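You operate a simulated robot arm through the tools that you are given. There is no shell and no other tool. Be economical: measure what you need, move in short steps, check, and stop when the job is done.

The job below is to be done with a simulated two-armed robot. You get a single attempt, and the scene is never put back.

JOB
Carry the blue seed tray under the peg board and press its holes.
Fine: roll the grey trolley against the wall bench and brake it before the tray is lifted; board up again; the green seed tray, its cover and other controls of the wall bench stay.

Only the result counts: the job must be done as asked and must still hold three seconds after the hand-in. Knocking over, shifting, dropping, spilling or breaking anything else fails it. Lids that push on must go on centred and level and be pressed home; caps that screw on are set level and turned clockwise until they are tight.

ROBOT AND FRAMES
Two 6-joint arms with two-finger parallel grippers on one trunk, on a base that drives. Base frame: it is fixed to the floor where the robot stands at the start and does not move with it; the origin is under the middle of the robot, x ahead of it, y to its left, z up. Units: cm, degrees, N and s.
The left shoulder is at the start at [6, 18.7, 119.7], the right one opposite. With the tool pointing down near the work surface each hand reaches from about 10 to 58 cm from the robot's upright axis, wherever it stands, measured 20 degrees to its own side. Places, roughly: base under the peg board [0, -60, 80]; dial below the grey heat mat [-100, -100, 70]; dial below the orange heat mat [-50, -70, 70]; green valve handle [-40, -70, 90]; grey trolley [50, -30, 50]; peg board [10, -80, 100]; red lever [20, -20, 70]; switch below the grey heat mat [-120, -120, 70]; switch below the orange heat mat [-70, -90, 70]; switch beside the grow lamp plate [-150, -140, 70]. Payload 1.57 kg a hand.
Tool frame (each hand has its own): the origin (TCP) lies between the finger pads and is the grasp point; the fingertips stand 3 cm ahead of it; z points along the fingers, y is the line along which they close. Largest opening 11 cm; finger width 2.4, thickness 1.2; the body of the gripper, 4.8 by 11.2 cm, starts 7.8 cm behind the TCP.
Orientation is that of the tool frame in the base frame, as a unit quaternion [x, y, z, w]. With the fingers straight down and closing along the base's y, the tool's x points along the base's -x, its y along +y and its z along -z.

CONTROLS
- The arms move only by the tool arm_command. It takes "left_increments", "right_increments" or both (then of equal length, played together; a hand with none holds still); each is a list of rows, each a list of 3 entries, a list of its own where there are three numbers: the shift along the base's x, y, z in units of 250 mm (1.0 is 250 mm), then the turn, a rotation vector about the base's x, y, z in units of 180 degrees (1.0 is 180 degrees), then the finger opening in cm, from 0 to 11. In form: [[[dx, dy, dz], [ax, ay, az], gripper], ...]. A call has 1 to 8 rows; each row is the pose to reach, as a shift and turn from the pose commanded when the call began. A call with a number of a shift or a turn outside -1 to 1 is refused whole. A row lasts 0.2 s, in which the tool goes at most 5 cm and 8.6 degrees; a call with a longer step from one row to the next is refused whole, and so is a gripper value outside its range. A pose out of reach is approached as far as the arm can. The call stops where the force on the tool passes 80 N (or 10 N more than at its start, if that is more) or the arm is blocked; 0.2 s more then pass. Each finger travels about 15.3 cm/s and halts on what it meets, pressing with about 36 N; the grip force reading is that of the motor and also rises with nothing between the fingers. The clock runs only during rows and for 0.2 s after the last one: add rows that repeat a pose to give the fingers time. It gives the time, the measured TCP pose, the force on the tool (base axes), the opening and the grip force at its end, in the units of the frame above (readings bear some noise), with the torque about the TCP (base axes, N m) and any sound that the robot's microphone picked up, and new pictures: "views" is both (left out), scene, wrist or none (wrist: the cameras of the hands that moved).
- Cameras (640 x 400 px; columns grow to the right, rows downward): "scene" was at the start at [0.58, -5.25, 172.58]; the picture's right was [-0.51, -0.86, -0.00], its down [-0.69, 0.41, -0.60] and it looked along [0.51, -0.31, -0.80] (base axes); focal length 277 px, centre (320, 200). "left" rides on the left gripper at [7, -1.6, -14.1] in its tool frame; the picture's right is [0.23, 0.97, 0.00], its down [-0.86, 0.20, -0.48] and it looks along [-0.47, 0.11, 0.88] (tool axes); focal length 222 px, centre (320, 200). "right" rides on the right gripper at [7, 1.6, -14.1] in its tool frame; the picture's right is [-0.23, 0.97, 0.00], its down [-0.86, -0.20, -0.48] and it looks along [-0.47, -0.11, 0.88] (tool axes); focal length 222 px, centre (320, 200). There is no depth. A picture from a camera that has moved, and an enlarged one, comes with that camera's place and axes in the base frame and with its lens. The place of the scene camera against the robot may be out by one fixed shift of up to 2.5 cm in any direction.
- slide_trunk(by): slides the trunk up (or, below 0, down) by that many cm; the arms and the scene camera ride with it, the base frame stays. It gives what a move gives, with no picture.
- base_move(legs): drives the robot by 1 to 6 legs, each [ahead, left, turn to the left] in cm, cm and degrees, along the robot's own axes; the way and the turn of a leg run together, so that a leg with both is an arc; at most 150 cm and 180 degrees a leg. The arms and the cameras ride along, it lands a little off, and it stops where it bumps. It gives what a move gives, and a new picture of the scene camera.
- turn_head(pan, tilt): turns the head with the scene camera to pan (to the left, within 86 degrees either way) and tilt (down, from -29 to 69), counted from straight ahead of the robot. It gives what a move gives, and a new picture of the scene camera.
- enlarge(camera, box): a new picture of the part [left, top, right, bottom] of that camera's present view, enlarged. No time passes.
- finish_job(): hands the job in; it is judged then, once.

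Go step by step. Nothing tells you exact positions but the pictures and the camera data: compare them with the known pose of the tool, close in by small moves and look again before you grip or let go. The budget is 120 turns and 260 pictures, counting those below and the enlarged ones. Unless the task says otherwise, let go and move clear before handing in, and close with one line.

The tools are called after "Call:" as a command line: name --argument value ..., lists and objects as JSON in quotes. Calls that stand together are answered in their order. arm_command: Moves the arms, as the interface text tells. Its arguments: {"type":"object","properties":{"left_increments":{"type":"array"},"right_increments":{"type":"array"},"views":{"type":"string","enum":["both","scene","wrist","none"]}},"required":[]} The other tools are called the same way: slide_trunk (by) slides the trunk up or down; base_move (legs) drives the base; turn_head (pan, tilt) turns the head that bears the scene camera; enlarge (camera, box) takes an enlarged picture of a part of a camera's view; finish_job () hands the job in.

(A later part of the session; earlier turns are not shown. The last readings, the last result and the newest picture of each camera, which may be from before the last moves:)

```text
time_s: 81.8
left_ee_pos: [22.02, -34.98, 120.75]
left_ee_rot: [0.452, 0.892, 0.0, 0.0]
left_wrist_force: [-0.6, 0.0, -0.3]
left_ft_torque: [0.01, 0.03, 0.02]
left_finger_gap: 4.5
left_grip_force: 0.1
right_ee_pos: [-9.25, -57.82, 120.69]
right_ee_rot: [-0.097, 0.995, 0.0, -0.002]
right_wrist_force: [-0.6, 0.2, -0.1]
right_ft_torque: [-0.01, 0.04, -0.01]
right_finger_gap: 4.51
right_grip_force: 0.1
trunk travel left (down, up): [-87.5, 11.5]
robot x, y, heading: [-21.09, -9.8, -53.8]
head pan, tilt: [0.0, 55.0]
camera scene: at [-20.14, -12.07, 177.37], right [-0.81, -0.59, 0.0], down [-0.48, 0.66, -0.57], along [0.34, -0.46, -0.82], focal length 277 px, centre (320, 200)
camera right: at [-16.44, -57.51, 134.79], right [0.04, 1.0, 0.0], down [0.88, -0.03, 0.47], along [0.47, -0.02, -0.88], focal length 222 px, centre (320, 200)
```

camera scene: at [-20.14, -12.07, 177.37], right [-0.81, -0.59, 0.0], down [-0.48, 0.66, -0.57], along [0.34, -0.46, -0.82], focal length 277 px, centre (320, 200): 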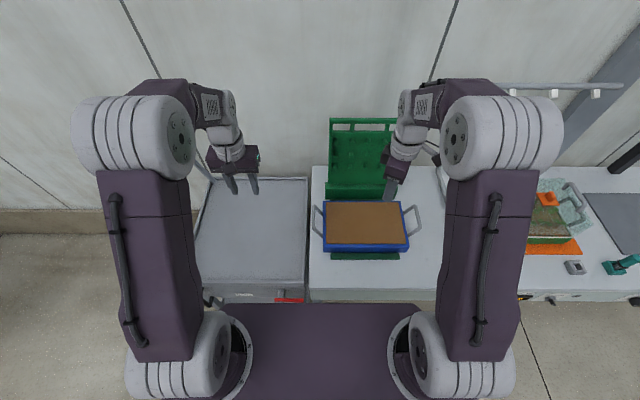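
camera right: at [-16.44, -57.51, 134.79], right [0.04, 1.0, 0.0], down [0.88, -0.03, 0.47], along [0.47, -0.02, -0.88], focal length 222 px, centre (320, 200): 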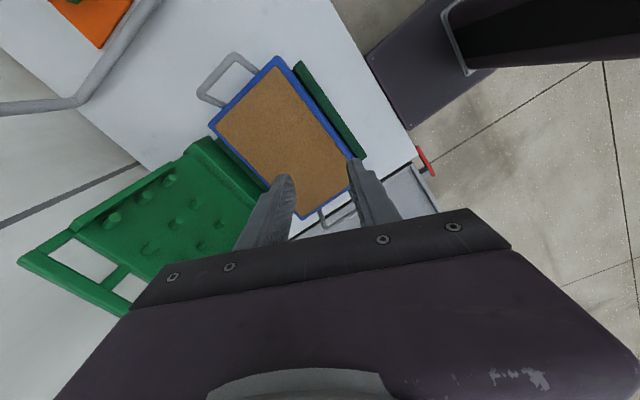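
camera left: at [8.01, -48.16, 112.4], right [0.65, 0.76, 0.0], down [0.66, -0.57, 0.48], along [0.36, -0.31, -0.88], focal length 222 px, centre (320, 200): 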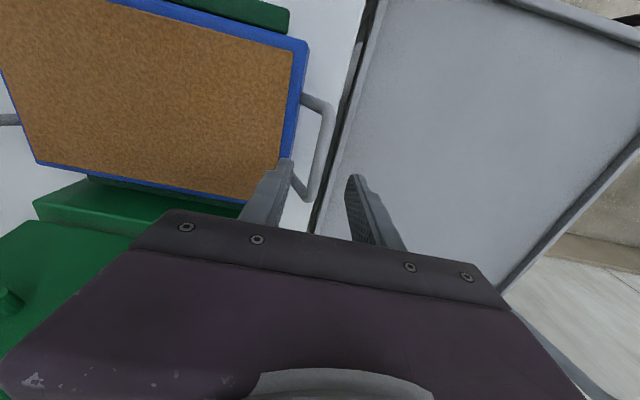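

The yaw works. I complete it to line the closing axis up with the wall normal, then tilt the tool 45° forward.

Call:
arm_command --right_increments '[[[0, 0, 0], [0, 0, 0.045], 4.5], [[0, 0, 0], [0, 0, 0.09], 4.5], [[0, 0, 0], [0, 0, 0.138], 4.5]]' --views "none"

Call:
arm_command --right_increments '[[[0, 0, 0.02], [-0.034, -0.0245, 0], 4.5], [[0, 0, 0.04], [-0.067, -0.049, 0], 4.5], [[0, 0, 0.06], [-0.101, -0.0735, 0], 4.5], [[0, 0, 0.08], [-0.135, -0.098, 0], 4.5], [[0, 0, 0.1], [-0.168, -0.1225, 0], 4.5], [[0, 0, 0.12], [-0.202, -0.147, 0], 4.5]]' --views "both"

```text
time_s: 82.7
left_ee_pos: [22.12, -34.97, 120.55]
left_ee_rot: [0.452, 0.892, -0.001, 0.002]
left_wrist_force: [0.2, -0.8, -0.4]
left_ft_torque: [-0.01, 0.0, -0.01]
left_finger_gap: 4.51
left_grip_force: 0.1
right_ee_pos: [-9.16, -57.84, 120.66]
right_ee_rot: [-0.308, 0.952, -0.002, -0.003]
right_wrist_force: [-0.8, 0.0, -1.1]
right_ft_torque: [0.01, 0.01, -0.01]
right_finger_gap: 4.48
right_grip_force: 0.1
trunk travel left (down, up): [-87.5, 11.5]
robot x, y, heading: [-21.01, -9.77, -54.1]
head pan, tilt: [0.0, 55.0]
```

```text
time_s: 84.0
left_ee_pos: [22.15, -35.0, 120.7]
left_ee_rot: [0.452, 0.892, 0.0, 0.0]
left_wrist_force: [-0.5, -0.5, -0.1]
left_ft_torque: [0.0, -0.03, -0.01]
left_finger_gap: 4.48
left_grip_force: 0.0
right_ee_pos: [-9.25, -57.89, 123.81]
right_ee_rot: [-0.284, 0.879, -0.364, 0.117]
right_wrist_force: [-0.4, -0.1, -0.7]
right_ft_torque: [0.01, -0.03, 0.0]
right_finger_gap: 4.54
right_grip_force: 0.1
trunk travel left (down, up): [-87.5, 11.5]
robot x, y, heading: [-20.92, -9.63, -53.9]
head pan, tilt: [0.0, 55.0]
camera scene: at [-20.1, -12.04, 177.37], right [-0.81, -0.59, 0.0], down [-0.48, 0.66, -0.57], along [0.34, -0.46, -0.82], focal length 277 px, centre (320, 200)
camera right: at [-21.51, -52.77, 132.53], right [-0.22, 0.69, -0.69], down [0.58, 0.66, 0.48], along [0.79, -0.3, -0.54], focal length 222 px, centre (320, 200)
```

scene: 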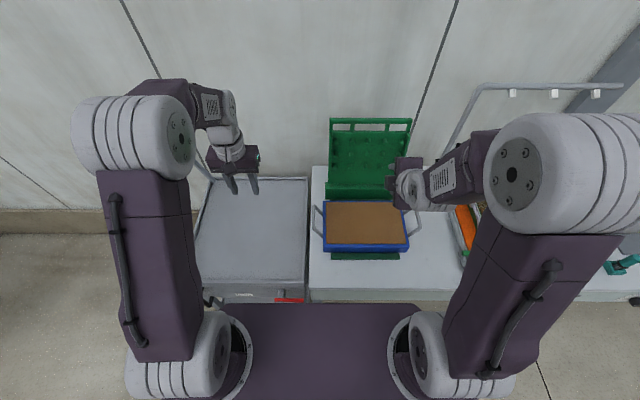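
right: 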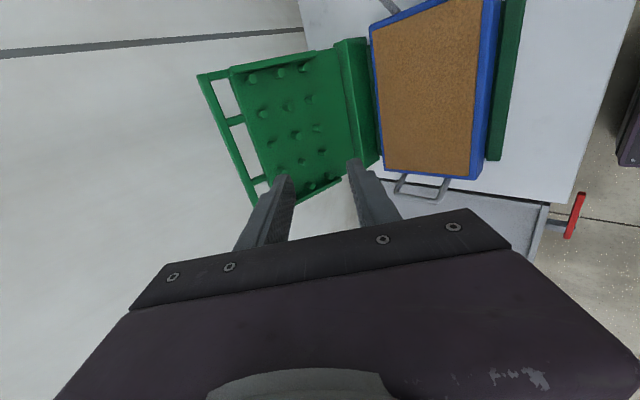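

The fork orientation is right, and the bar shows where I predicted it. I drive 5 cm closer and bring the fork to a standoff in front of and above the bar.

Call:
base_move --legs '[[5, 0, 0]]'

Call:
arm_command --right_increments '[[[0.07, -0.07, 0], [0, 0, 0], 4.5], [[0.14, -0.14, 0], [0, 0, 0], 4.5], [[0.21, -0.22, 0], [0, 0, 0], 4.5], [[0.28, -0.31, -0.02], [0, 0, 0], 4.5], [[0.35, -0.4, -0.03], [0, 0, 0], 4.5], [[0.42, -0.49, -0.04], [0, 0, 0], 4.5], [[0.49, -0.57, -0.05], [0, 0, 0], 4.5]]' --views "both"

```text
time_s: 85.0
left_ee_pos: [24.43, -38.15, 121.0]
left_ee_rot: [0.453, 0.892, -0.003, 0.004]
left_wrist_force: [-0.2, 1.0, 0.2]
left_ft_torque: [-0.07, -0.01, -0.01]
left_finger_gap: 4.49
left_grip_force: 0.1
right_ee_pos: [-6.9, -61.0, 124.25]
right_ee_rot: [-0.283, 0.878, -0.368, 0.118]
right_wrist_force: [-1.1, 1.1, -0.5]
right_ft_torque: [-0.07, -0.06, -0.01]
right_finger_gap: 4.48
right_grip_force: 0.2
trunk travel left (down, up): [-87.5, 11.5]
robot x, y, heading: [-18.41, -13.18, -54.0]
head pan, tilt: [0.0, 55.0]
camera scene: at [-18.05, -14.84, 177.38], right [-0.81, -0.59, 0.0], down [-0.48, 0.66, -0.58], along [0.34, -0.47, -0.81], focal length 277 px, centre (320, 200)
```

scene: 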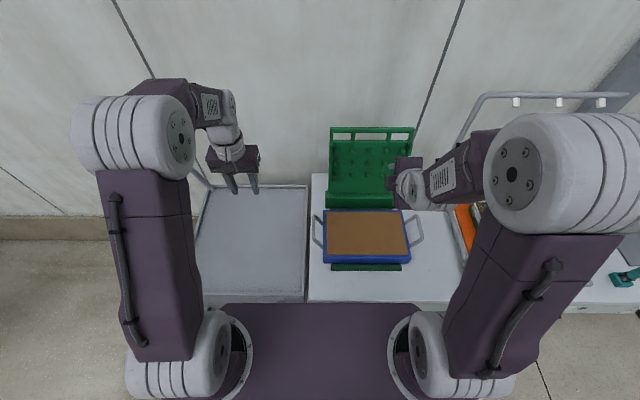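

```text
time_s: 86.6
left_ee_pos: [25.04, -39.04, 120.64]
left_ee_rot: [0.452, 0.892, 0.0, 0.0]
left_wrist_force: [0.0, -0.8, 0.4]
left_ft_torque: [0.01, 0.02, 0.04]
left_finger_gap: 4.5
left_grip_force: 0.1
right_ee_pos: [5.67, -76.07, 121.95]
right_ee_rot: [-0.284, 0.878, -0.366, 0.118]
right_wrist_force: [0.4, 0.0, -0.5]
right_ft_torque: [0.01, 0.02, -0.02]
right_finger_gap: 4.5
right_grip_force: 0.1
right hand out of reach, approached as far as the arm can: row 7
trunk travel left (down, up): [-87.5, 11.5]
robot x, y, heading: [-18.36, -13.64, -53.8]
head pan, tilt: [0.0, 55.0]
camera scene: at [-17.06, -16.21, 177.36], right [-0.81, -0.59, 0.0], down [-0.48, 0.66, -0.57], along [0.34, -0.46, -0.82], focal length 277 px, centre (320, 200)
camera right: at [-6.74, -70.9, 130.71], right [-0.22, 0.69, -0.69], down [0.58, 0.66, 0.48], along [0.79, -0.3, -0.54], focal length 222 px, centre (320, 200)
```

scene: 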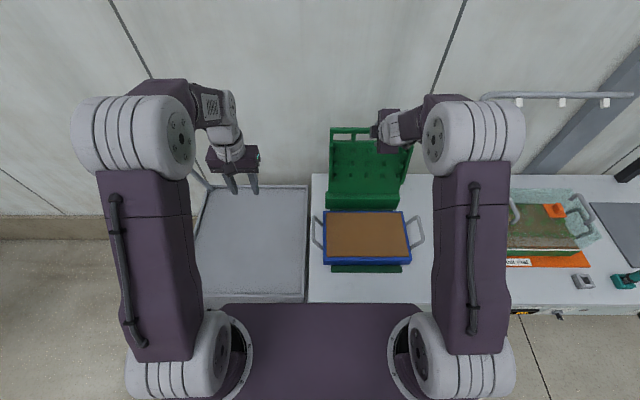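
right: 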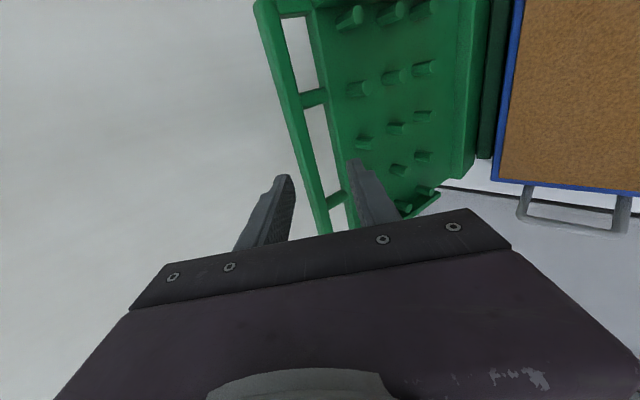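

I'm about 6 cm short of reach. I creep the base 2.5 cm closer and raise the trunk, which also helps reach at this height.

Call:
base_move --legs '[[2.5, 0, 0]]'

Call:
slide_trunk --by 10

Call:
arm_command --right_increments '[[[0.01, -0.015, -0.1], [-0.012, -0.008, 0], 4.5], [[0.02, -0.03, -0.2], [-0.02, -0.015, 0], 4.5], [[0.03, -0.045, -0.3], [-0.025, -0.018, 0], 4.5], [[0.04, -0.055, -0.36], [-0.025, -0.018, 0], 4.5]]' --views "both"

```text
time_s: 87.4
left_ee_pos: [26.13, -40.46, 121.0]
left_ee_rot: [0.453, 0.892, -0.002, 0.003]
left_wrist_force: [-0.2, 2.0, 1.0]
left_ft_torque: [-0.11, -0.06, 0.01]
left_finger_gap: 4.51
left_grip_force: 0.0
right_ee_pos: [6.55, -77.31, 122.55]
right_ee_rot: [-0.283, 0.877, -0.37, 0.119]
right_wrist_force: [0.4, 0.8, 0.5]
right_ft_torque: [-0.03, 0.0, 0.02]
right_finger_gap: 4.5
right_grip_force: 0.0
trunk travel left (down, up): [-87.5, 11.5]
robot x, y, heading: [-16.62, -15.59, -53.9]
head pan, tilt: [0.0, 55.0]
camera scene: at [-16.32, -17.19, 177.38], right [-0.81, -0.59, 0.0], down [-0.48, 0.66, -0.58], along [0.34, -0.47, -0.82], focal length 277 px, centre (320, 200)
```

scene: 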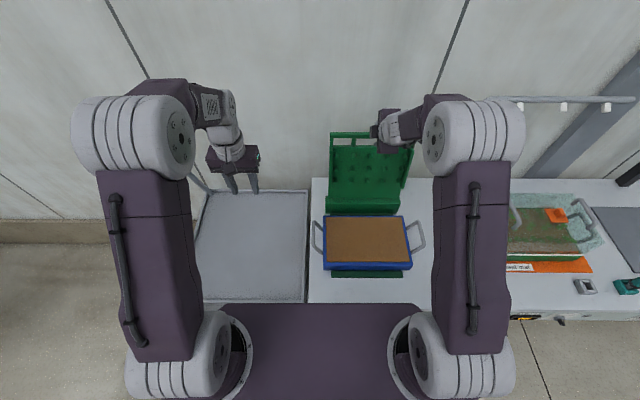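

```text
time_s: 88.7
left_ee_pos: [26.37, -40.83, 130.75]
left_ee_rot: [0.453, 0.892, -0.001, 0.002]
left_wrist_force: [1.1, 0.3, -0.1]
left_ft_torque: [-0.02, 0.0, 0.0]
left_finger_gap: 4.5
left_grip_force: 0.1
right_ee_pos: [6.74, -77.76, 132.23]
right_ee_rot: [-0.283, 0.878, -0.368, 0.118]
right_wrist_force: [0.5, -0.2, 0.5]
right_ft_torque: [0.01, 0.02, -0.01]
right_finger_gap: 4.51
right_grip_force: 0.1
trunk travel left (down, up): [-97.5, 1.5]
robot x, y, heading: [-16.39, -15.8, -53.8]
head pan, tilt: [0.0, 55.0]
```

```text
time_s: 89.7
left_ee_pos: [26.44, -40.89, 130.84]
left_ee_rot: [0.452, 0.892, 0.0, 0.0]
left_wrist_force: [0.5, -0.3, 0.6]
left_ft_torque: [-0.01, -0.01, -0.03]
left_finger_gap: 4.5
left_grip_force: 0.0
right_ee_pos: [7.8, -79.15, 123.13]
right_ee_rot: [-0.277, 0.859, -0.41, 0.132]
right_wrist_force: [0.1, 0.2, 0.8]
right_ft_torque: [0.01, 0.01, 0.03]
right_finger_gap: 4.49
right_grip_force: 0.0
right hand out of reach, approached as far as the arm can: row 1
trunk travel left (down, up): [-97.5, 1.5]
robot x, y, heading: [-16.75, -15.53, -53.9]
head pan, tilt: [0.0, 55.0]
camera scene: at [-15.71, -18.01, 187.37], right [-0.81, -0.59, 0.0], down [-0.48, 0.66, -0.57], along [0.34, -0.46, -0.82], focal length 277 px, centre (320, 200)
camera right: at [-4.91, -73.3, 130.71], right [-0.17, 0.63, -0.76], down [0.55, 0.7, 0.46], along [0.82, -0.34, -0.47], focal length 222 px, centre (320, 200)
```

scene: 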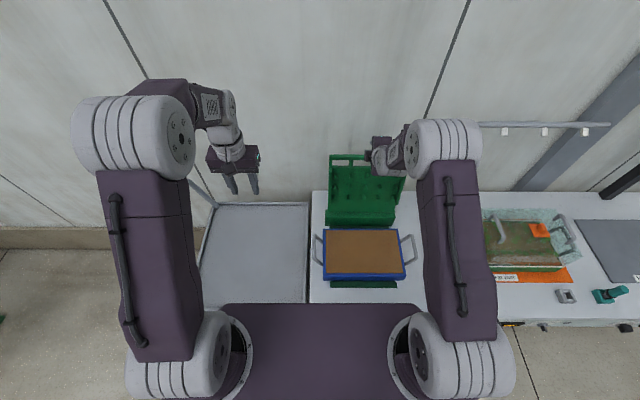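
right: 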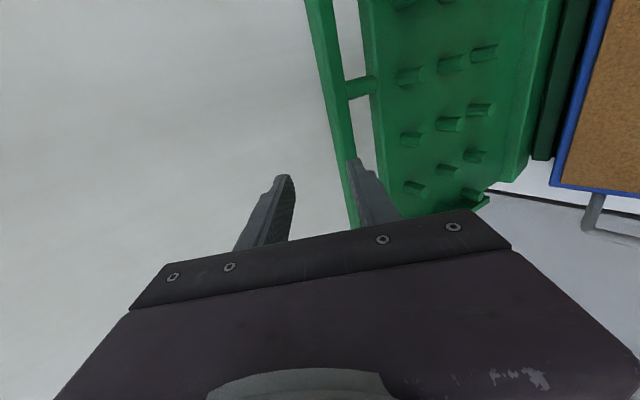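

Bar prediction and picture agree within 5 mm. I drop to the start of the straddle line, then slide in along the tool axis.

Call:
arm_command --right_increments '[[[-0.01, 0.013, -0.065], [0, 0, 0], 5], [[-0.019, 0.026, -0.13], [0, 0, 0], 5], [[0.016, -0.022, -0.165], [0, 0, 0], 5], [[0.034, -0.047, -0.2], [0, 0, 0], 5], [[0.051, -0.071, -0.232], [0, 0, 0], 5]]' --views "both"

Call:
enlarge --camera "scene" --box '[310, 110, 450, 250]'

```text
time_s: 90.9
left_ee_pos: [26.36, -40.84, 130.75]
left_ee_rot: [0.453, 0.892, -0.001, 0.002]
left_wrist_force: [0.0, 0.1, -0.1]
left_ft_torque: [-0.03, -0.01, 0.01]
left_finger_gap: 4.49
left_grip_force: 0.0
right_ee_pos: [8.99, -80.76, 117.48]
right_ee_rot: [-0.276, 0.86, -0.41, 0.131]
right_wrist_force: [0.1, 0.6, 0.5]
right_ft_torque: [-0.03, 0.0, -0.01]
right_finger_gap: 4.98
right_grip_force: 0.0
trunk travel left (down, up): [-97.5, 1.5]
robot x, y, heading: [-16.67, -15.95, -53.7]
head pan, tilt: [0.0, 55.0]
camera scene: at [-15.86, -17.77, 187.37], right [-0.81, -0.59, 0.0], down [-0.48, 0.66, -0.57], along [0.34, -0.46, -0.82], focal length 277 px, centre (320, 200)
camera right: at [-3.68, -75.01, 125.03], right [-0.17, 0.63, -0.76], down [0.55, 0.7, 0.46], along [0.82, -0.34, -0.47], focal length 222 px, centre (320, 200)
```

scene: 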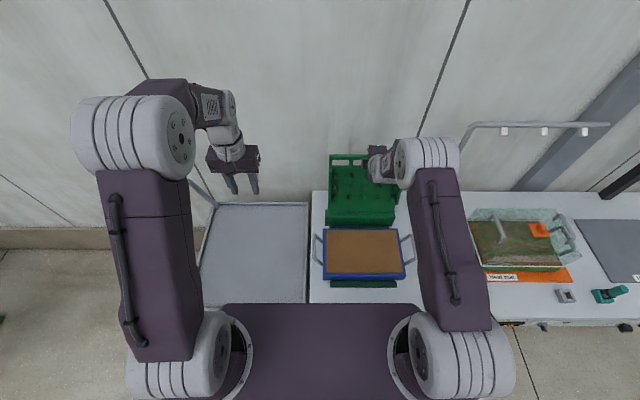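
right: 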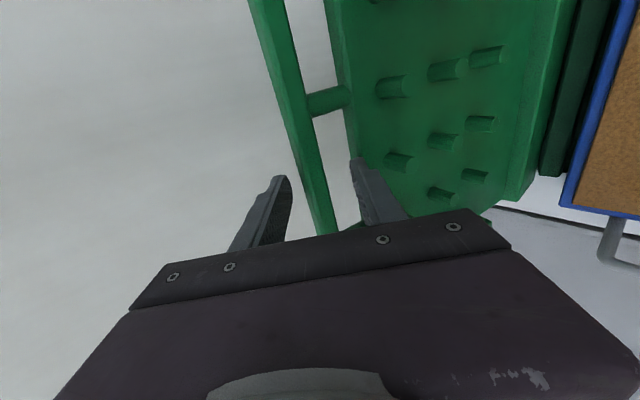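

```text
2.86 times, centred on (380, 180) of scene
camera zoom: at [-15.86, -17.77, 187.37], right [-0.81, -0.59, 0.0], down [-0.48, 0.66, -0.57], along [0.34, -0.46, -0.82], focal length 792 px, centre (149, 257)
```

zoom: 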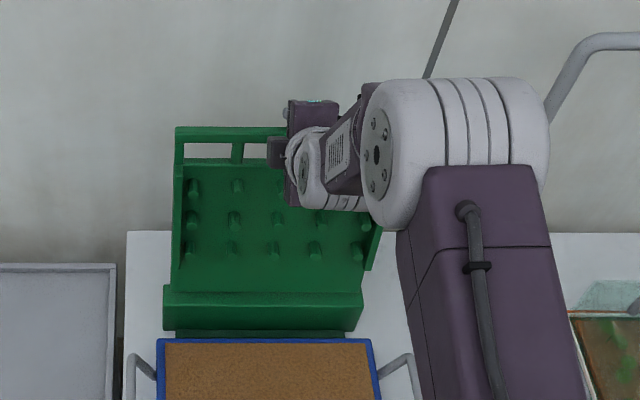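

The bar is centred between the fingers. I narrow the fork to 3 cm and pull gently towards me.

Call:
arm_command --right_increments '[[[0, 0, 0], [0, 0, 0], 3], [[0, 0, 0], [0, 0, 0], 3], [[-0.02, 0.027, 0], [0, 0, 0], 3], [[-0.045, 0.062, 0], [0, 0, 0], 3], [[-0.07, 0.097, 0], [0, 0, 0], 3], [[-0.094, 0.13, 0], [0, 0, 0], 3]]' --views "wrist"

```text
time_s: 92.3
left_ee_pos: [26.46, -40.84, 130.75]
left_ee_rot: [0.453, 0.892, 0.0, 0.001]
left_wrist_force: [0.0, -0.4, 0.2]
left_ft_torque: [-0.03, 0.04, 0.02]
left_finger_gap: 4.5
left_grip_force: 0.2
right_ee_pos: [6.63, -77.65, 117.37]
right_ee_rot: [-0.277, 0.86, -0.409, 0.132]
right_wrist_force: [0.9, -0.5, 1.6]
right_ft_torque: [-0.03, 0.0, 0.0]
right_finger_gap: 3.11
right_grip_force: 0.1
trunk travel left (down, up): [-97.5, 1.5]
robot x, y, heading: [-16.91, -15.41, -54.1]
head pan, tilt: [0.0, 55.0]
camera right: at [-6.05, -71.93, 124.93], right [-0.17, 0.63, -0.76], down [0.55, 0.7, 0.46], along [0.82, -0.34, -0.47], focal length 222 px, centre (320, 200)
```

right: 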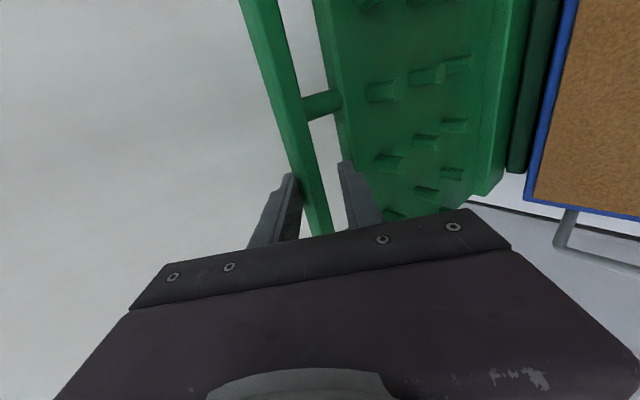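

The board follows with hardly any force. I widen the fork slightly and follow the hinge arc further forward and down.

Call:
arm_command --right_increments '[[[-0.066, 0.0906, 0.012], [0, 0, 0], 4], [[-0.158, 0.217, 0.0], [0, 0, 0], 4], [[-0.249, 0.343, -0.028], [0, 0, 0], 4], [[-0.249, 0.343, -0.028], [0, 0, 0], 4]]' --views "both"

Call:
enlarge --camera "scene" --box '[310, 110, 450, 290]'

```text
time_s: 93.3
left_ee_pos: [26.46, -40.92, 130.61]
left_ee_rot: [0.453, 0.892, -0.001, 0.0]
left_wrist_force: [-0.4, 0.3, -0.7]
left_ft_torque: [0.0, 0.02, 0.02]
left_finger_gap: 4.52
left_grip_force: 0.0
right_ee_pos: [0.58, -69.23, 116.47]
right_ee_rot: [-0.277, 0.86, -0.408, 0.131]
right_wrist_force: [-1.0, 0.7, -2.8]
right_ft_torque: [-0.01, 0.01, 0.0]
right_finger_gap: 4.21
right_grip_force: 1.7
trunk travel left (down, up): [-97.5, 1.5]
robot x, y, heading: [-16.52, -15.24, -53.7]
head pan, tilt: [0.0, 55.0]
camera scene: at [-15.71, -18.05, 187.37], right [-0.81, -0.59, 0.0], down [-0.48, 0.66, -0.57], along [0.34, -0.46, -0.82], focal length 277 px, centre (320, 200)
camera right: at [-12.1, -63.49, 124.12], right [-0.17, 0.63, -0.76], down [0.55, 0.7, 0.46], along [0.82, -0.34, -0.47], focal length 222 px, centre (320, 200)
```

scene: 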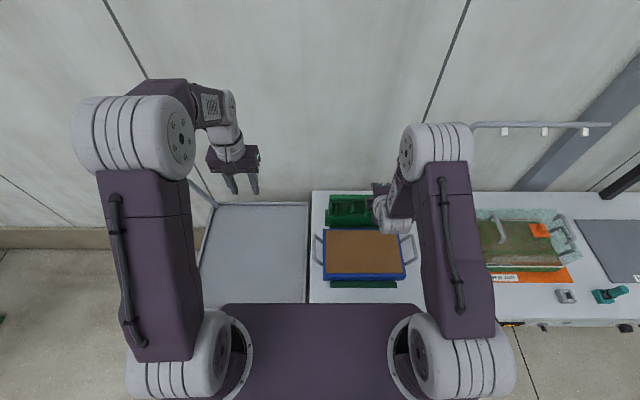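
right: 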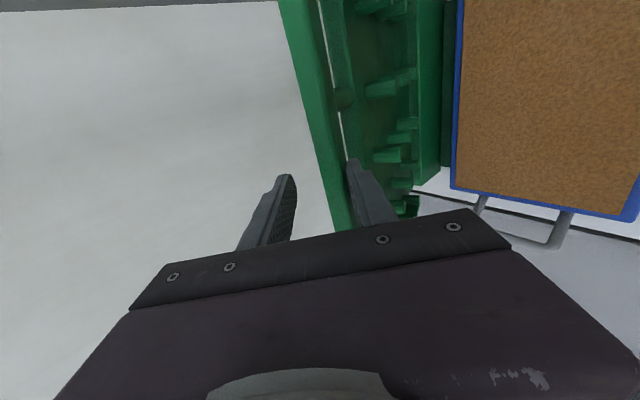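

```text
2.22 times, centred on (380, 200) of scene
camera zoom: at [-15.71, -18.05, 187.37], right [-0.81, -0.59, 0.0], down [-0.48, 0.66, -0.57], along [0.34, -0.46, -0.82], focal length 616 px, centre (187, 200)
```

zoom: 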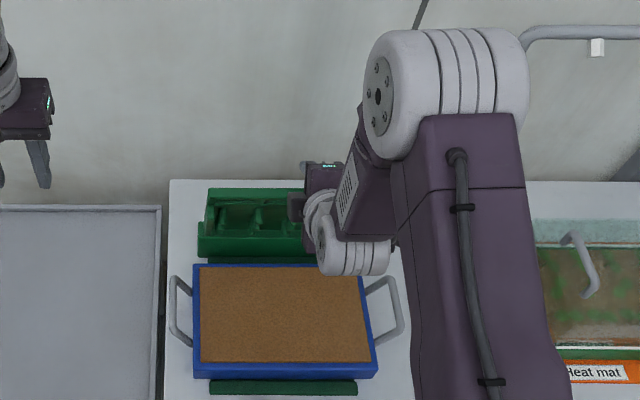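

The board has passed vertical and now rests lightly on the lower finger. To gain room I walk the base back in small steps, each compensated by the arm so the board barely moves.

Call:
arm_command --right_increments '[[[0.015, -0.021, -0.05], [0, 0, 0], 4], [[0.015, -0.021, -0.06], [0, 0, 0], 4]]' --views "none"

Call:
base_move --legs '[[-4, 0, 0]]'

Call:
arm_command --right_increments '[[[0.047, -0.065, 0.015], [0, 0, 0], 4], [[0.094, -0.13, 0.03], [0, 0, 0], 4]]' --views "wrist"

```text
time_s: 93.9
left_ee_pos: [26.35, -40.64, 130.72]
left_ee_rot: [0.452, 0.892, -0.001, 0.001]
left_wrist_force: [0.3, 0.0, -0.6]
left_ft_torque: [0.0, -0.02, 0.02]
left_finger_gap: 4.52
left_grip_force: 0.1
right_ee_pos: [0.99, -69.67, 115.21]
right_ee_rot: [-0.276, 0.859, -0.41, 0.13]
right_wrist_force: [-1.7, 2.8, 4.8]
right_ft_torque: [-0.11, 0.0, -0.04]
right_finger_gap: 3.85
right_grip_force: 0.1
trunk travel left (down, up): [-97.5, 1.5]
robot x, y, heading: [-16.54, -15.22, -53.9]
head pan, tilt: [0.0, 55.0]
```

```text
time_s: 94.8
left_ee_pos: [24.5, -38.24, 130.4]
left_ee_rot: [0.453, 0.891, 0.001, -0.002]
left_wrist_force: [0.2, -1.5, -0.8]
left_ft_torque: [0.06, 0.04, 0.02]
left_finger_gap: 4.51
left_grip_force: 0.1
right_ee_pos: [-1.07, -67.21, 114.62]
right_ee_rot: [-0.276, 0.861, -0.407, 0.13]
right_wrist_force: [0.2, -0.1, -0.7]
right_ft_torque: [-0.06, -0.06, 0.04]
right_finger_gap: 4.15
right_grip_force: 0.7
trunk travel left (down, up): [-97.5, 1.5]
robot x, y, heading: [-19.19, -12.13, -53.9]
head pan, tilt: [0.0, 55.0]
camera scene: at [-17.45, -15.56, 187.36], right [-0.81, -0.59, 0.0], down [-0.48, 0.66, -0.57], along [0.34, -0.46, -0.82], focal length 277 px, centre (320, 200)
```

scene: 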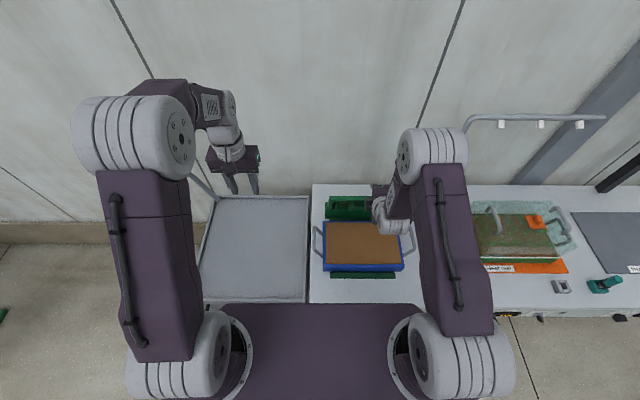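

```text
time_s: 95.4
left_ee_pos: [24.25, -37.81, 130.55]
left_ee_rot: [0.453, 0.891, 0.0, 0.0]
left_wrist_force: [0.5, -0.4, -0.5]
left_ft_torque: [0.0, 0.0, 0.02]
left_finger_gap: 4.52
left_grip_force: 0.0
right_ee_pos: [1.03, -70.09, 115.81]
right_ee_rot: [-0.276, 0.86, -0.408, 0.13]
right_wrist_force: [-0.9, 1.4, -1.4]
right_ft_torque: [0.09, 0.06, 0.0]
right_finger_gap: 4.11
right_grip_force: 0.7
trunk travel left (down, up): [-97.5, 1.5]
robot x, y, heading: [-18.84, -12.44, -53.9]
head pan, tilt: [0.0, 55.0]
camera right: at [-11.78, -64.17, 123.36], right [-0.17, 0.63, -0.75], down [0.55, 0.7, 0.46], along [0.81, -0.34, -0.47], focal length 222 px, centre (320, 200)
```

right: 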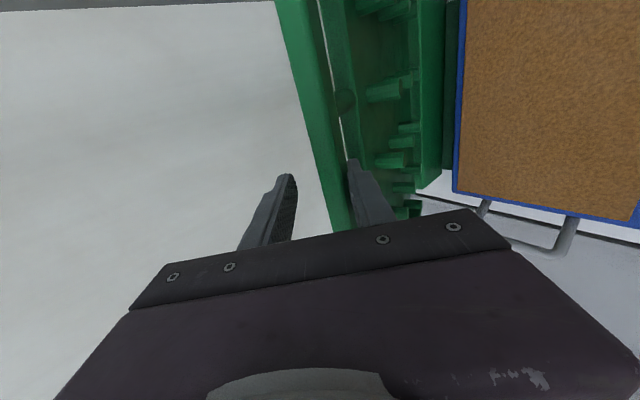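

That works smoothly. Two more such steps.

Call:
arm_command --right_increments '[[[0, 0, -0.025], [0, 0, 0], 4]]' --views "none"

Call:
base_move --legs '[[-4, 0, 0]]'

Call:
arm_command --right_increments '[[[0.047, -0.065, 0.012], [0, 0, 0], 4], [[0.094, -0.13, 0.025], [0, 0, 0], 4], [[0.094, -0.13, 0.0], [0, 0, 0], 4]]' --views "none"

Call:
base_move --legs '[[-4, 0, 0]]'

Call:
enlarge --camera "right" --box '[0, 0, 640, 400]'

```text
time_s: 95.8
left_ee_pos: [24.08, -37.56, 130.6]
left_ee_rot: [0.453, 0.891, -0.001, 0.001]
left_wrist_force: [-0.1, -1.3, -0.2]
left_ft_torque: [0.01, -0.02, -0.03]
left_finger_gap: 4.51
left_grip_force: 0.0
right_ee_pos: [0.87, -69.78, 115.36]
right_ee_rot: [-0.276, 0.859, -0.41, 0.132]
right_wrist_force: [-1.1, 2.7, 1.3]
right_ft_torque: [0.09, 0.01, 0.04]
right_finger_gap: 4.16
right_grip_force: 0.4
trunk travel left (down, up): [-97.5, 1.5]
robot x, y, heading: [-18.92, -12.57, -53.8]
head pan, tilt: [0.0, 55.0]
```

```text
time_s: 96.7
left_ee_pos: [22.12, -34.98, 130.43]
left_ee_rot: [0.453, 0.891, 0.001, -0.002]
left_wrist_force: [0.9, -0.6, -0.5]
left_ft_torque: [0.07, 0.06, -0.02]
left_finger_gap: 4.52
left_grip_force: 0.1
right_ee_pos: [-1.16, -67.09, 114.89]
right_ee_rot: [-0.276, 0.861, -0.407, 0.13]
right_wrist_force: [-1.0, -0.5, -1.7]
right_ft_torque: [0.06, 0.04, 0.04]
right_finger_gap: 4.11
right_grip_force: 0.8
trunk travel left (down, up): [-97.5, 1.5]
robot x, y, heading: [-21.55, -9.2, -54.0]
head pan, tilt: [0.0, 55.0]
camera scene: at [-19.81, -12.32, 187.36], right [-0.81, -0.59, 0.0], down [-0.48, 0.66, -0.57], along [0.33, -0.46, -0.82], focal length 277 px, centre (320, 200)
```

scene: 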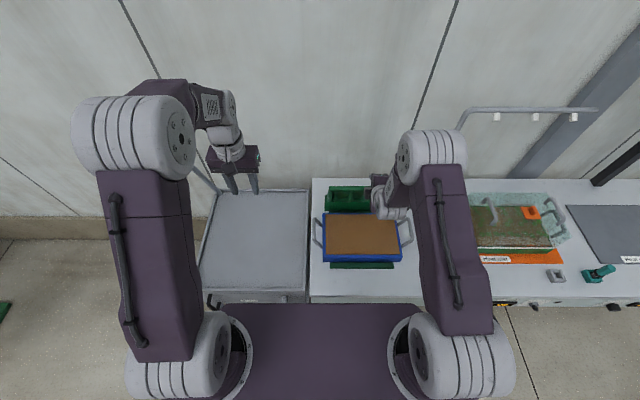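

```text
time_s: 97.5
left_ee_pos: [21.54, -34.24, 130.83]
left_ee_rot: [0.453, 0.892, -0.001, 0.002]
left_wrist_force: [-0.4, 0.1, -0.2]
left_ft_torque: [0.0, -0.02, -0.03]
left_finger_gap: 4.5
left_grip_force: 0.1
right_ee_pos: [0.73, -69.77, 115.2]
right_ee_rot: [-0.275, 0.859, -0.41, 0.132]
right_wrist_force: [-0.4, -1.1, -0.8]
right_ft_torque: [-0.31, -0.16, -0.04]
right_finger_gap: 4.01
right_grip_force: 0.5
trunk travel left (down, up): [-97.5, 1.5]
robot x, y, heading: [-21.12, -9.41, -54.4]
head pan, tilt: [0.0, 55.0]
```

```text
time_s: 98.3
left_ee_pos: [19.72, -31.73, 130.28]
left_ee_rot: [0.453, 0.892, 0.001, -0.001]
left_wrist_force: [0.0, -0.2, -0.2]
left_ft_torque: [0.06, 0.05, -0.01]
left_finger_gap: 4.5
left_grip_force: 0.1
right_ee_pos: [-1.25, -67.01, 114.74]
right_ee_rot: [-0.276, 0.861, -0.407, 0.132]
right_wrist_force: [-0.9, 1.5, -0.4]
right_ft_torque: [0.08, 0.09, 0.04]
right_finger_gap: 4.14
right_grip_force: 0.9
trunk travel left (down, up): [-97.5, 1.5]
robot x, y, heading: [-23.65, -5.82, -53.9]
head pan, tilt: [0.0, 55.0]
camera scene: at [-22.22, -9.08, 187.36], right [-0.81, -0.59, 0.0], down [-0.48, 0.66, -0.57], along [0.33, -0.46, -0.82], focal length 277 px, centre (320, 200)
```

scene: 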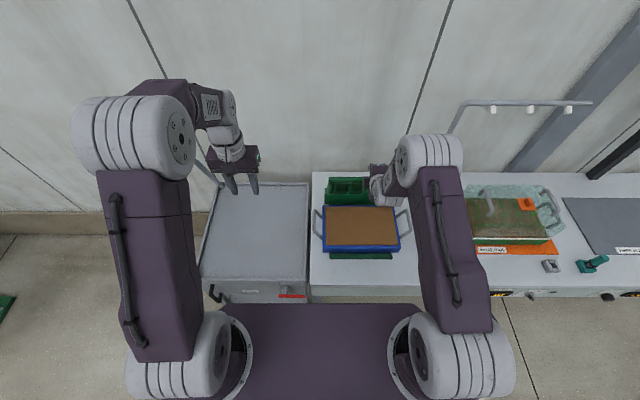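

```text
1.00 times, centred on (320, 200) of right (not enlarged: the box is as wide or as high as the picture)
camera zoom: at [-13.92, -61.33, 122.45], right [-0.17, 0.63, -0.75], down [0.55, 0.7, 0.46], along [0.81, -0.34, -0.47], focal length 222 px, centre (320, 200)
```

zoom: 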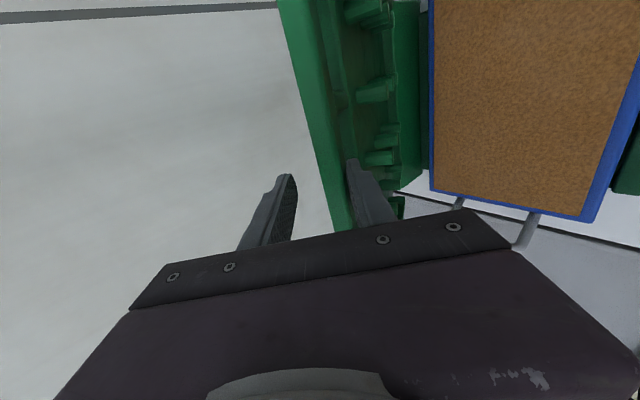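

There is enough room now. I follow the arc down to roughly 55°.

Call:
arm_command --right_increments '[[[-0.059, 0.081, -0.048], [0, 0, 0], 4], [[-0.113, 0.155, -0.108], [0, 0, 0], 4], [[-0.16, 0.22, -0.168], [0, 0, 0], 4], [[-0.205, 0.2815, -0.236], [0, 0, 0], 4], [[-0.245, 0.3365, -0.312], [0, 0, 0], 4], [[-0.28, 0.385, -0.392], [0, 0, 0], 4]]' --views "both"

Call:
enlarge --camera "scene" --box '[300, 150, 450, 290]'

```text
time_s: 99.8
left_ee_pos: [19.23, -31.26, 130.57]
left_ee_rot: [0.453, 0.892, 0.0, 0.001]
left_wrist_force: [-1.0, -0.4, 0.5]
left_ft_torque: [0.03, 0.0, -0.02]
left_finger_gap: 4.5
left_grip_force: 0.2
right_ee_pos: [-5.89, -59.97, 105.71]
right_ee_rot: [-0.277, 0.862, -0.403, 0.129]
right_wrist_force: [-2.0, 1.9, -1.7]
right_ft_torque: [0.0, 0.04, 0.07]
right_finger_gap: 4.28
right_grip_force: 1.7
right hand out of reach, approached as far as the arm can: row 4, 5, 6
trunk travel left (down, up): [-97.5, 1.5]
robot x, y, heading: [-23.98, -5.84, -53.8]
head pan, tilt: [0.0, 55.0]
camera scene: at [-22.83, -8.3, 187.36], right [-0.81, -0.59, 0.0], down [-0.48, 0.66, -0.57], along [0.34, -0.46, -0.82], focal length 277 px, centre (320, 200)
camera right: at [-18.51, -54.41, 113.42], right [-0.18, 0.64, -0.75], down [0.56, 0.69, 0.46], along [0.81, -0.33, -0.48], focal length 222 px, centre (320, 200)
```

scene: 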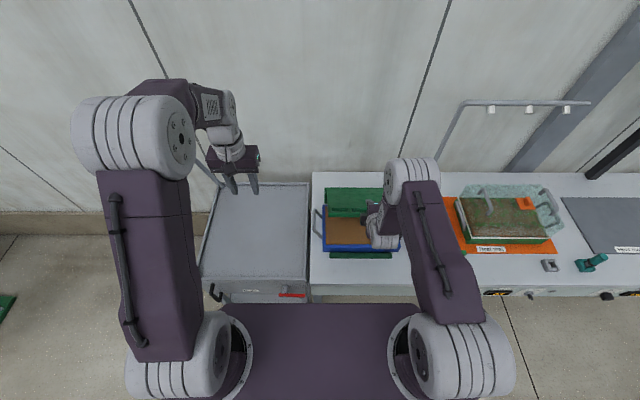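
right: 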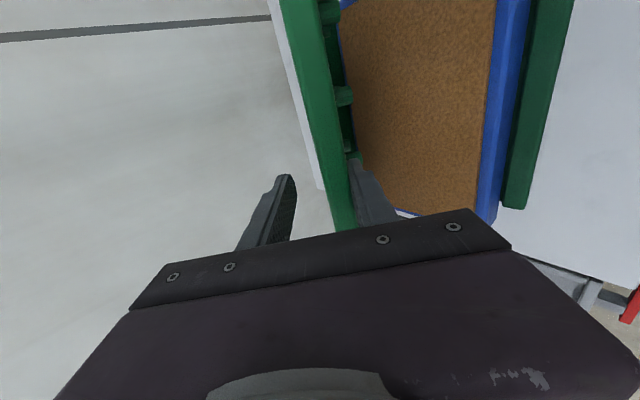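

```text
2.86 times, centred on (375, 220) of scene
camera zoom: at [-22.83, -8.3, 187.36], right [-0.81, -0.59, 0.0], down [-0.48, 0.66, -0.57], along [0.34, -0.46, -0.82], focal length 792 px, centre (163, 143)
```

zoom: 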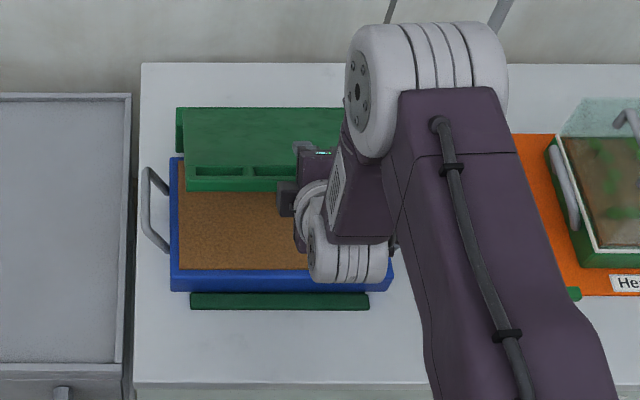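

The arm is near its inner limit, so now I lower the board with trunk-down and base-back steps, keeping the arm posture fixed.

Call:
slide_trunk --by -2.5

Call:
base_move --legs '[[-2.8, 0, 0]]'

Call:
slide_trunk --by -3

Call:
enlarge --camera "right" --box '[0, 0, 640, 400]'

```text
time_s: 100.5
left_ee_pos: [19.26, -31.25, 128.16]
left_ee_rot: [0.453, 0.891, 0.0, 0.0]
left_wrist_force: [0.7, -0.3, 0.2]
left_ft_torque: [-0.03, 0.01, -0.03]
left_finger_gap: 4.51
left_grip_force: 0.1
right_ee_pos: [-5.86, -60.22, 103.14]
right_ee_rot: [-0.276, 0.863, -0.404, 0.129]
right_wrist_force: [-0.7, 1.5, -2.9]
right_ft_torque: [-0.12, -0.01, 0.04]
right_finger_gap: 4.29
right_grip_force: 1.4
trunk travel left (down, up): [-95.0, 4.0]
robot x, y, heading: [-23.72, -5.95, -53.8]
head pan, tilt: [0.0, 55.0]
```

```text
time_s: 101.3
left_ee_pos: [17.9, -29.15, 128.06]
left_ee_rot: [0.453, 0.891, 0.0, -0.001]
left_wrist_force: [0.2, 0.0, 0.0]
left_ft_torque: [0.01, 0.02, 0.02]
left_finger_gap: 4.5
left_grip_force: 0.1
right_ee_pos: [-7.29, -58.11, 103.03]
right_ee_rot: [-0.277, 0.864, -0.401, 0.128]
right_wrist_force: [-1.6, 1.8, -2.1]
right_ft_torque: [0.05, 0.08, 0.02]
right_finger_gap: 4.36
right_grip_force: 1.7
trunk travel left (down, up): [-95.0, 4.0]
robot x, y, heading: [-25.9, -3.63, -54.0]
head pan, tilt: [0.0, 55.0]
camera scene: at [-24.13, -6.47, 184.86], right [-0.81, -0.59, 0.0], down [-0.48, 0.66, -0.57], along [0.34, -0.46, -0.82], focal length 277 px, centre (320, 200)
```

scene: 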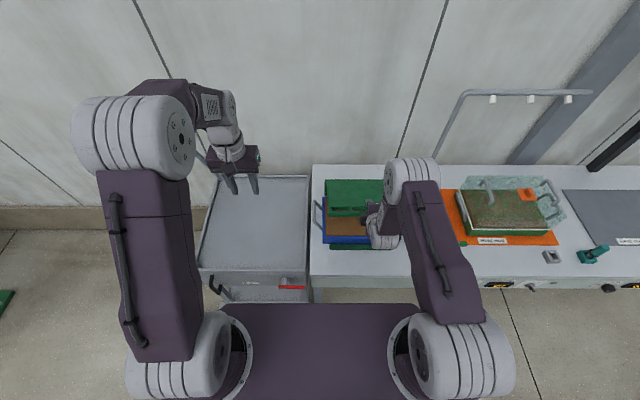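

```text
time_s: 102.0
left_ee_pos: [17.77, -28.96, 125.16]
left_ee_rot: [0.453, 0.892, -0.001, 0.0]
left_wrist_force: [-0.2, 0.3, 0.8]
left_ft_torque: [0.04, 0.01, -0.03]
left_finger_gap: 4.49
left_grip_force: 0.1
right_ee_pos: [-7.44, -57.88, 100.2]
right_ee_rot: [-0.276, 0.864, -0.402, 0.129]
right_wrist_force: [-1.5, 2.7, -1.3]
right_ft_torque: [-0.04, 0.06, -0.01]
right_finger_gap: 4.35
right_grip_force: 2.0
trunk travel left (down, up): [-92.0, 7.0]
robot x, y, heading: [-25.63, -3.14, -53.6]
head pan, tilt: [0.0, 55.0]
```

```text
1.00 times, centred on (320, 200) of right (not enlarged: the box is as wide or as high as the picture)
camera zoom: at [-20.2, -52.11, 107.92], right [-0.18, 0.64, -0.75], down [0.56, 0.69, 0.46], along [0.81, -0.33, -0.48], focal length 222 px, centre (320, 200)
```

zoom: 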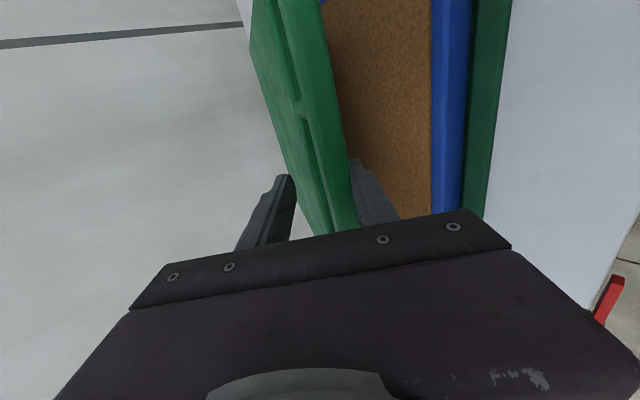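

The board is coming down under control. I continue the same way.

Call:
base_move --legs '[[-2.4, 0, 0]]'

Call:
slide_trunk --by -3

Call:
base_move --legs '[[-1.8, 0, 0]]'

Call:
slide_trunk --by -2

Call:
enlarge --camera "right" --box '[0, 0, 640, 400]'

Call:
enlarge --camera "scene" --box '[300, 150, 450, 290]'

```text
time_s: 102.8
left_ee_pos: [16.54, -27.27, 125.01]
left_ee_rot: [0.453, 0.891, 0.0, 0.0]
left_wrist_force: [1.4, 0.1, -0.9]
left_ft_torque: [0.11, 0.05, 0.0]
left_finger_gap: 4.5
left_grip_force: 0.0
right_ee_pos: [-8.85, -56.19, 99.9]
right_ee_rot: [-0.277, 0.864, -0.4, 0.128]
right_wrist_force: [-2.3, 2.0, -1.7]
right_ft_torque: [0.08, 0.11, 0.03]
right_finger_gap: 4.39
right_grip_force: 2.3
trunk travel left (down, up): [-92.0, 7.0]
robot x, y, heading: [-26.85, -1.58, -53.9]
head pan, tilt: [0.0, 55.0]
camera scene: at [-25.6, -4.47, 181.86], right [-0.81, -0.59, 0.0], down [-0.48, 0.66, -0.57], along [0.34, -0.46, -0.82], focal length 277 px, centre (320, 200)
```

scene: 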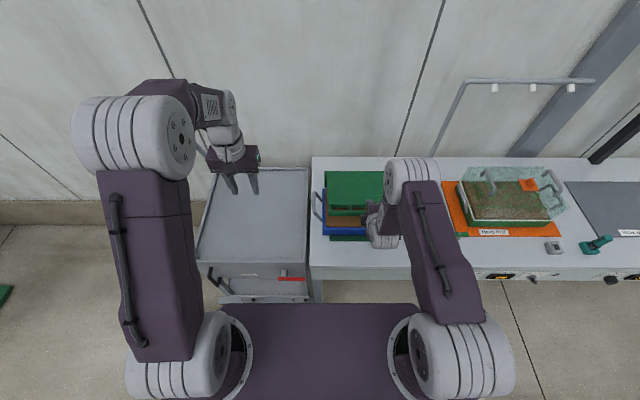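

```text
time_s: 103.6
left_ee_pos: [16.14, -27.01, 122.14]
left_ee_rot: [0.454, 0.891, 0.0, 0.001]
left_wrist_force: [1.1, 0.0, 0.4]
left_ft_torque: [-0.03, -0.04, -0.02]
left_finger_gap: 4.51
left_grip_force: 0.1
right_ee_pos: [-9.05, -55.91, 97.15]
right_ee_rot: [-0.276, 0.863, -0.402, 0.13]
right_wrist_force: [-1.9, 2.0, -2.4]
right_ft_torque: [0.0, 0.07, 0.0]
right_finger_gap: 4.36
right_grip_force: 2.2
trunk travel left (down, up): [-89.0, 10.0]
robot x, y, heading: [-27.21, -1.46, -53.9]
head pan, tilt: [0.0, 55.0]
```

```text
time_s: 104.4
left_ee_pos: [15.44, -25.93, 121.9]
left_ee_rot: [0.453, 0.891, 0.0, -0.001]
left_wrist_force: [0.4, 0.1, 0.3]
left_ft_torque: [0.05, 0.02, 0.03]
left_finger_gap: 4.47
left_grip_force: 0.0
right_ee_pos: [-9.74, -54.63, 96.86]
right_ee_rot: [-0.277, 0.863, -0.402, 0.129]
right_wrist_force: [1.0, -0.5, -0.2]
right_ft_torque: [-0.01, 0.0, 0.01]
right_finger_gap: 3.98
right_grip_force: 0.0
trunk travel left (down, up): [-89.0, 10.0]
robot x, y, heading: [-28.28, -0.13, -53.9]
head pan, tilt: [0.0, 55.0]
camera scene: at [-26.61, -3.06, 178.86], right [-0.81, -0.59, 0.0], down [-0.48, 0.66, -0.57], along [0.34, -0.46, -0.82], focal length 277 px, centre (320, 200)
```

scene: 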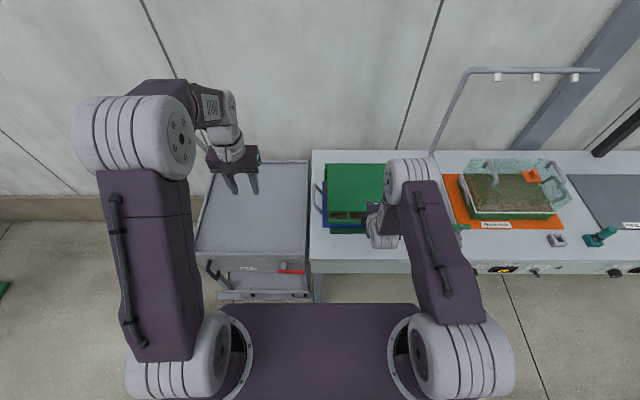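

```text
time_s: 105.0
left_ee_pos: [15.22, -25.7, 119.99]
left_ee_rot: [0.454, 0.891, 0.0, 0.0]
left_wrist_force: [-0.1, -0.7, -0.2]
left_ft_torque: [-0.01, 0.03, -0.02]
left_finger_gap: 4.52
left_grip_force: 0.1
right_ee_pos: [-9.95, -54.48, 95.05]
right_ee_rot: [-0.276, 0.863, -0.402, 0.129]
right_wrist_force: [0.4, -1.1, -0.2]
right_ft_torque: [0.01, 0.01, -0.02]
right_finger_gap: 4.02
right_grip_force: 0.1
trunk travel left (down, up): [-87.0, 12.0]
robot x, y, heading: [-27.57, -0.22, -54.0]
head pan, tilt: [0.0, 55.0]
```

```text
1.00 times, centred on (320, 200) of right (not enlarged: the box is as wide or as high as the picture)
camera zoom: at [-22.6, -48.8, 102.88], right [-0.18, 0.64, -0.75], down [0.56, 0.69, 0.46], along [0.81, -0.33, -0.48], focal length 222 px, centre (320, 200)
```

zoom: 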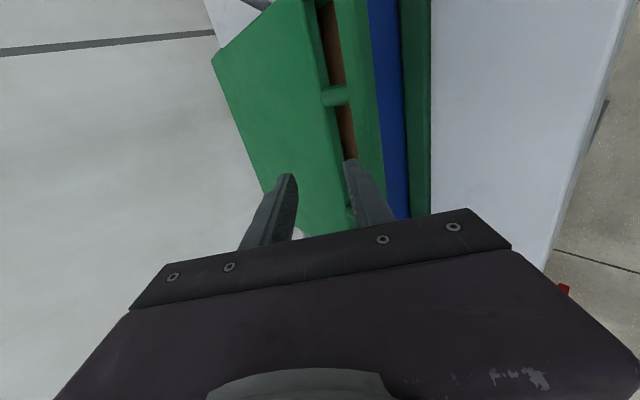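

```text
2.86 times, centred on (375, 220) of scene
camera zoom: at [-26.84, -2.76, 176.86], right [-0.81, -0.59, 0.0], down [-0.48, 0.66, -0.57], along [0.34, -0.46, -0.82], focal length 792 px, centre (163, 143)
```

zoom: 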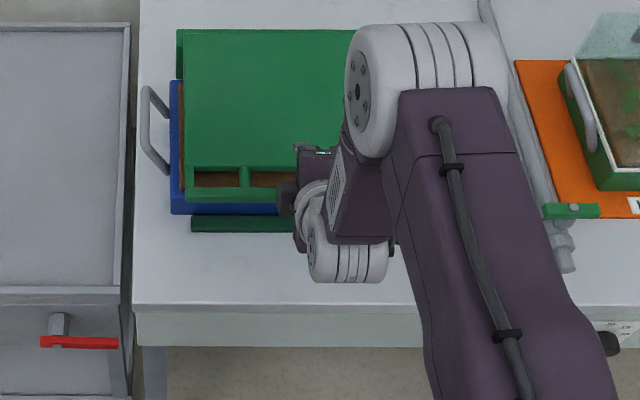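

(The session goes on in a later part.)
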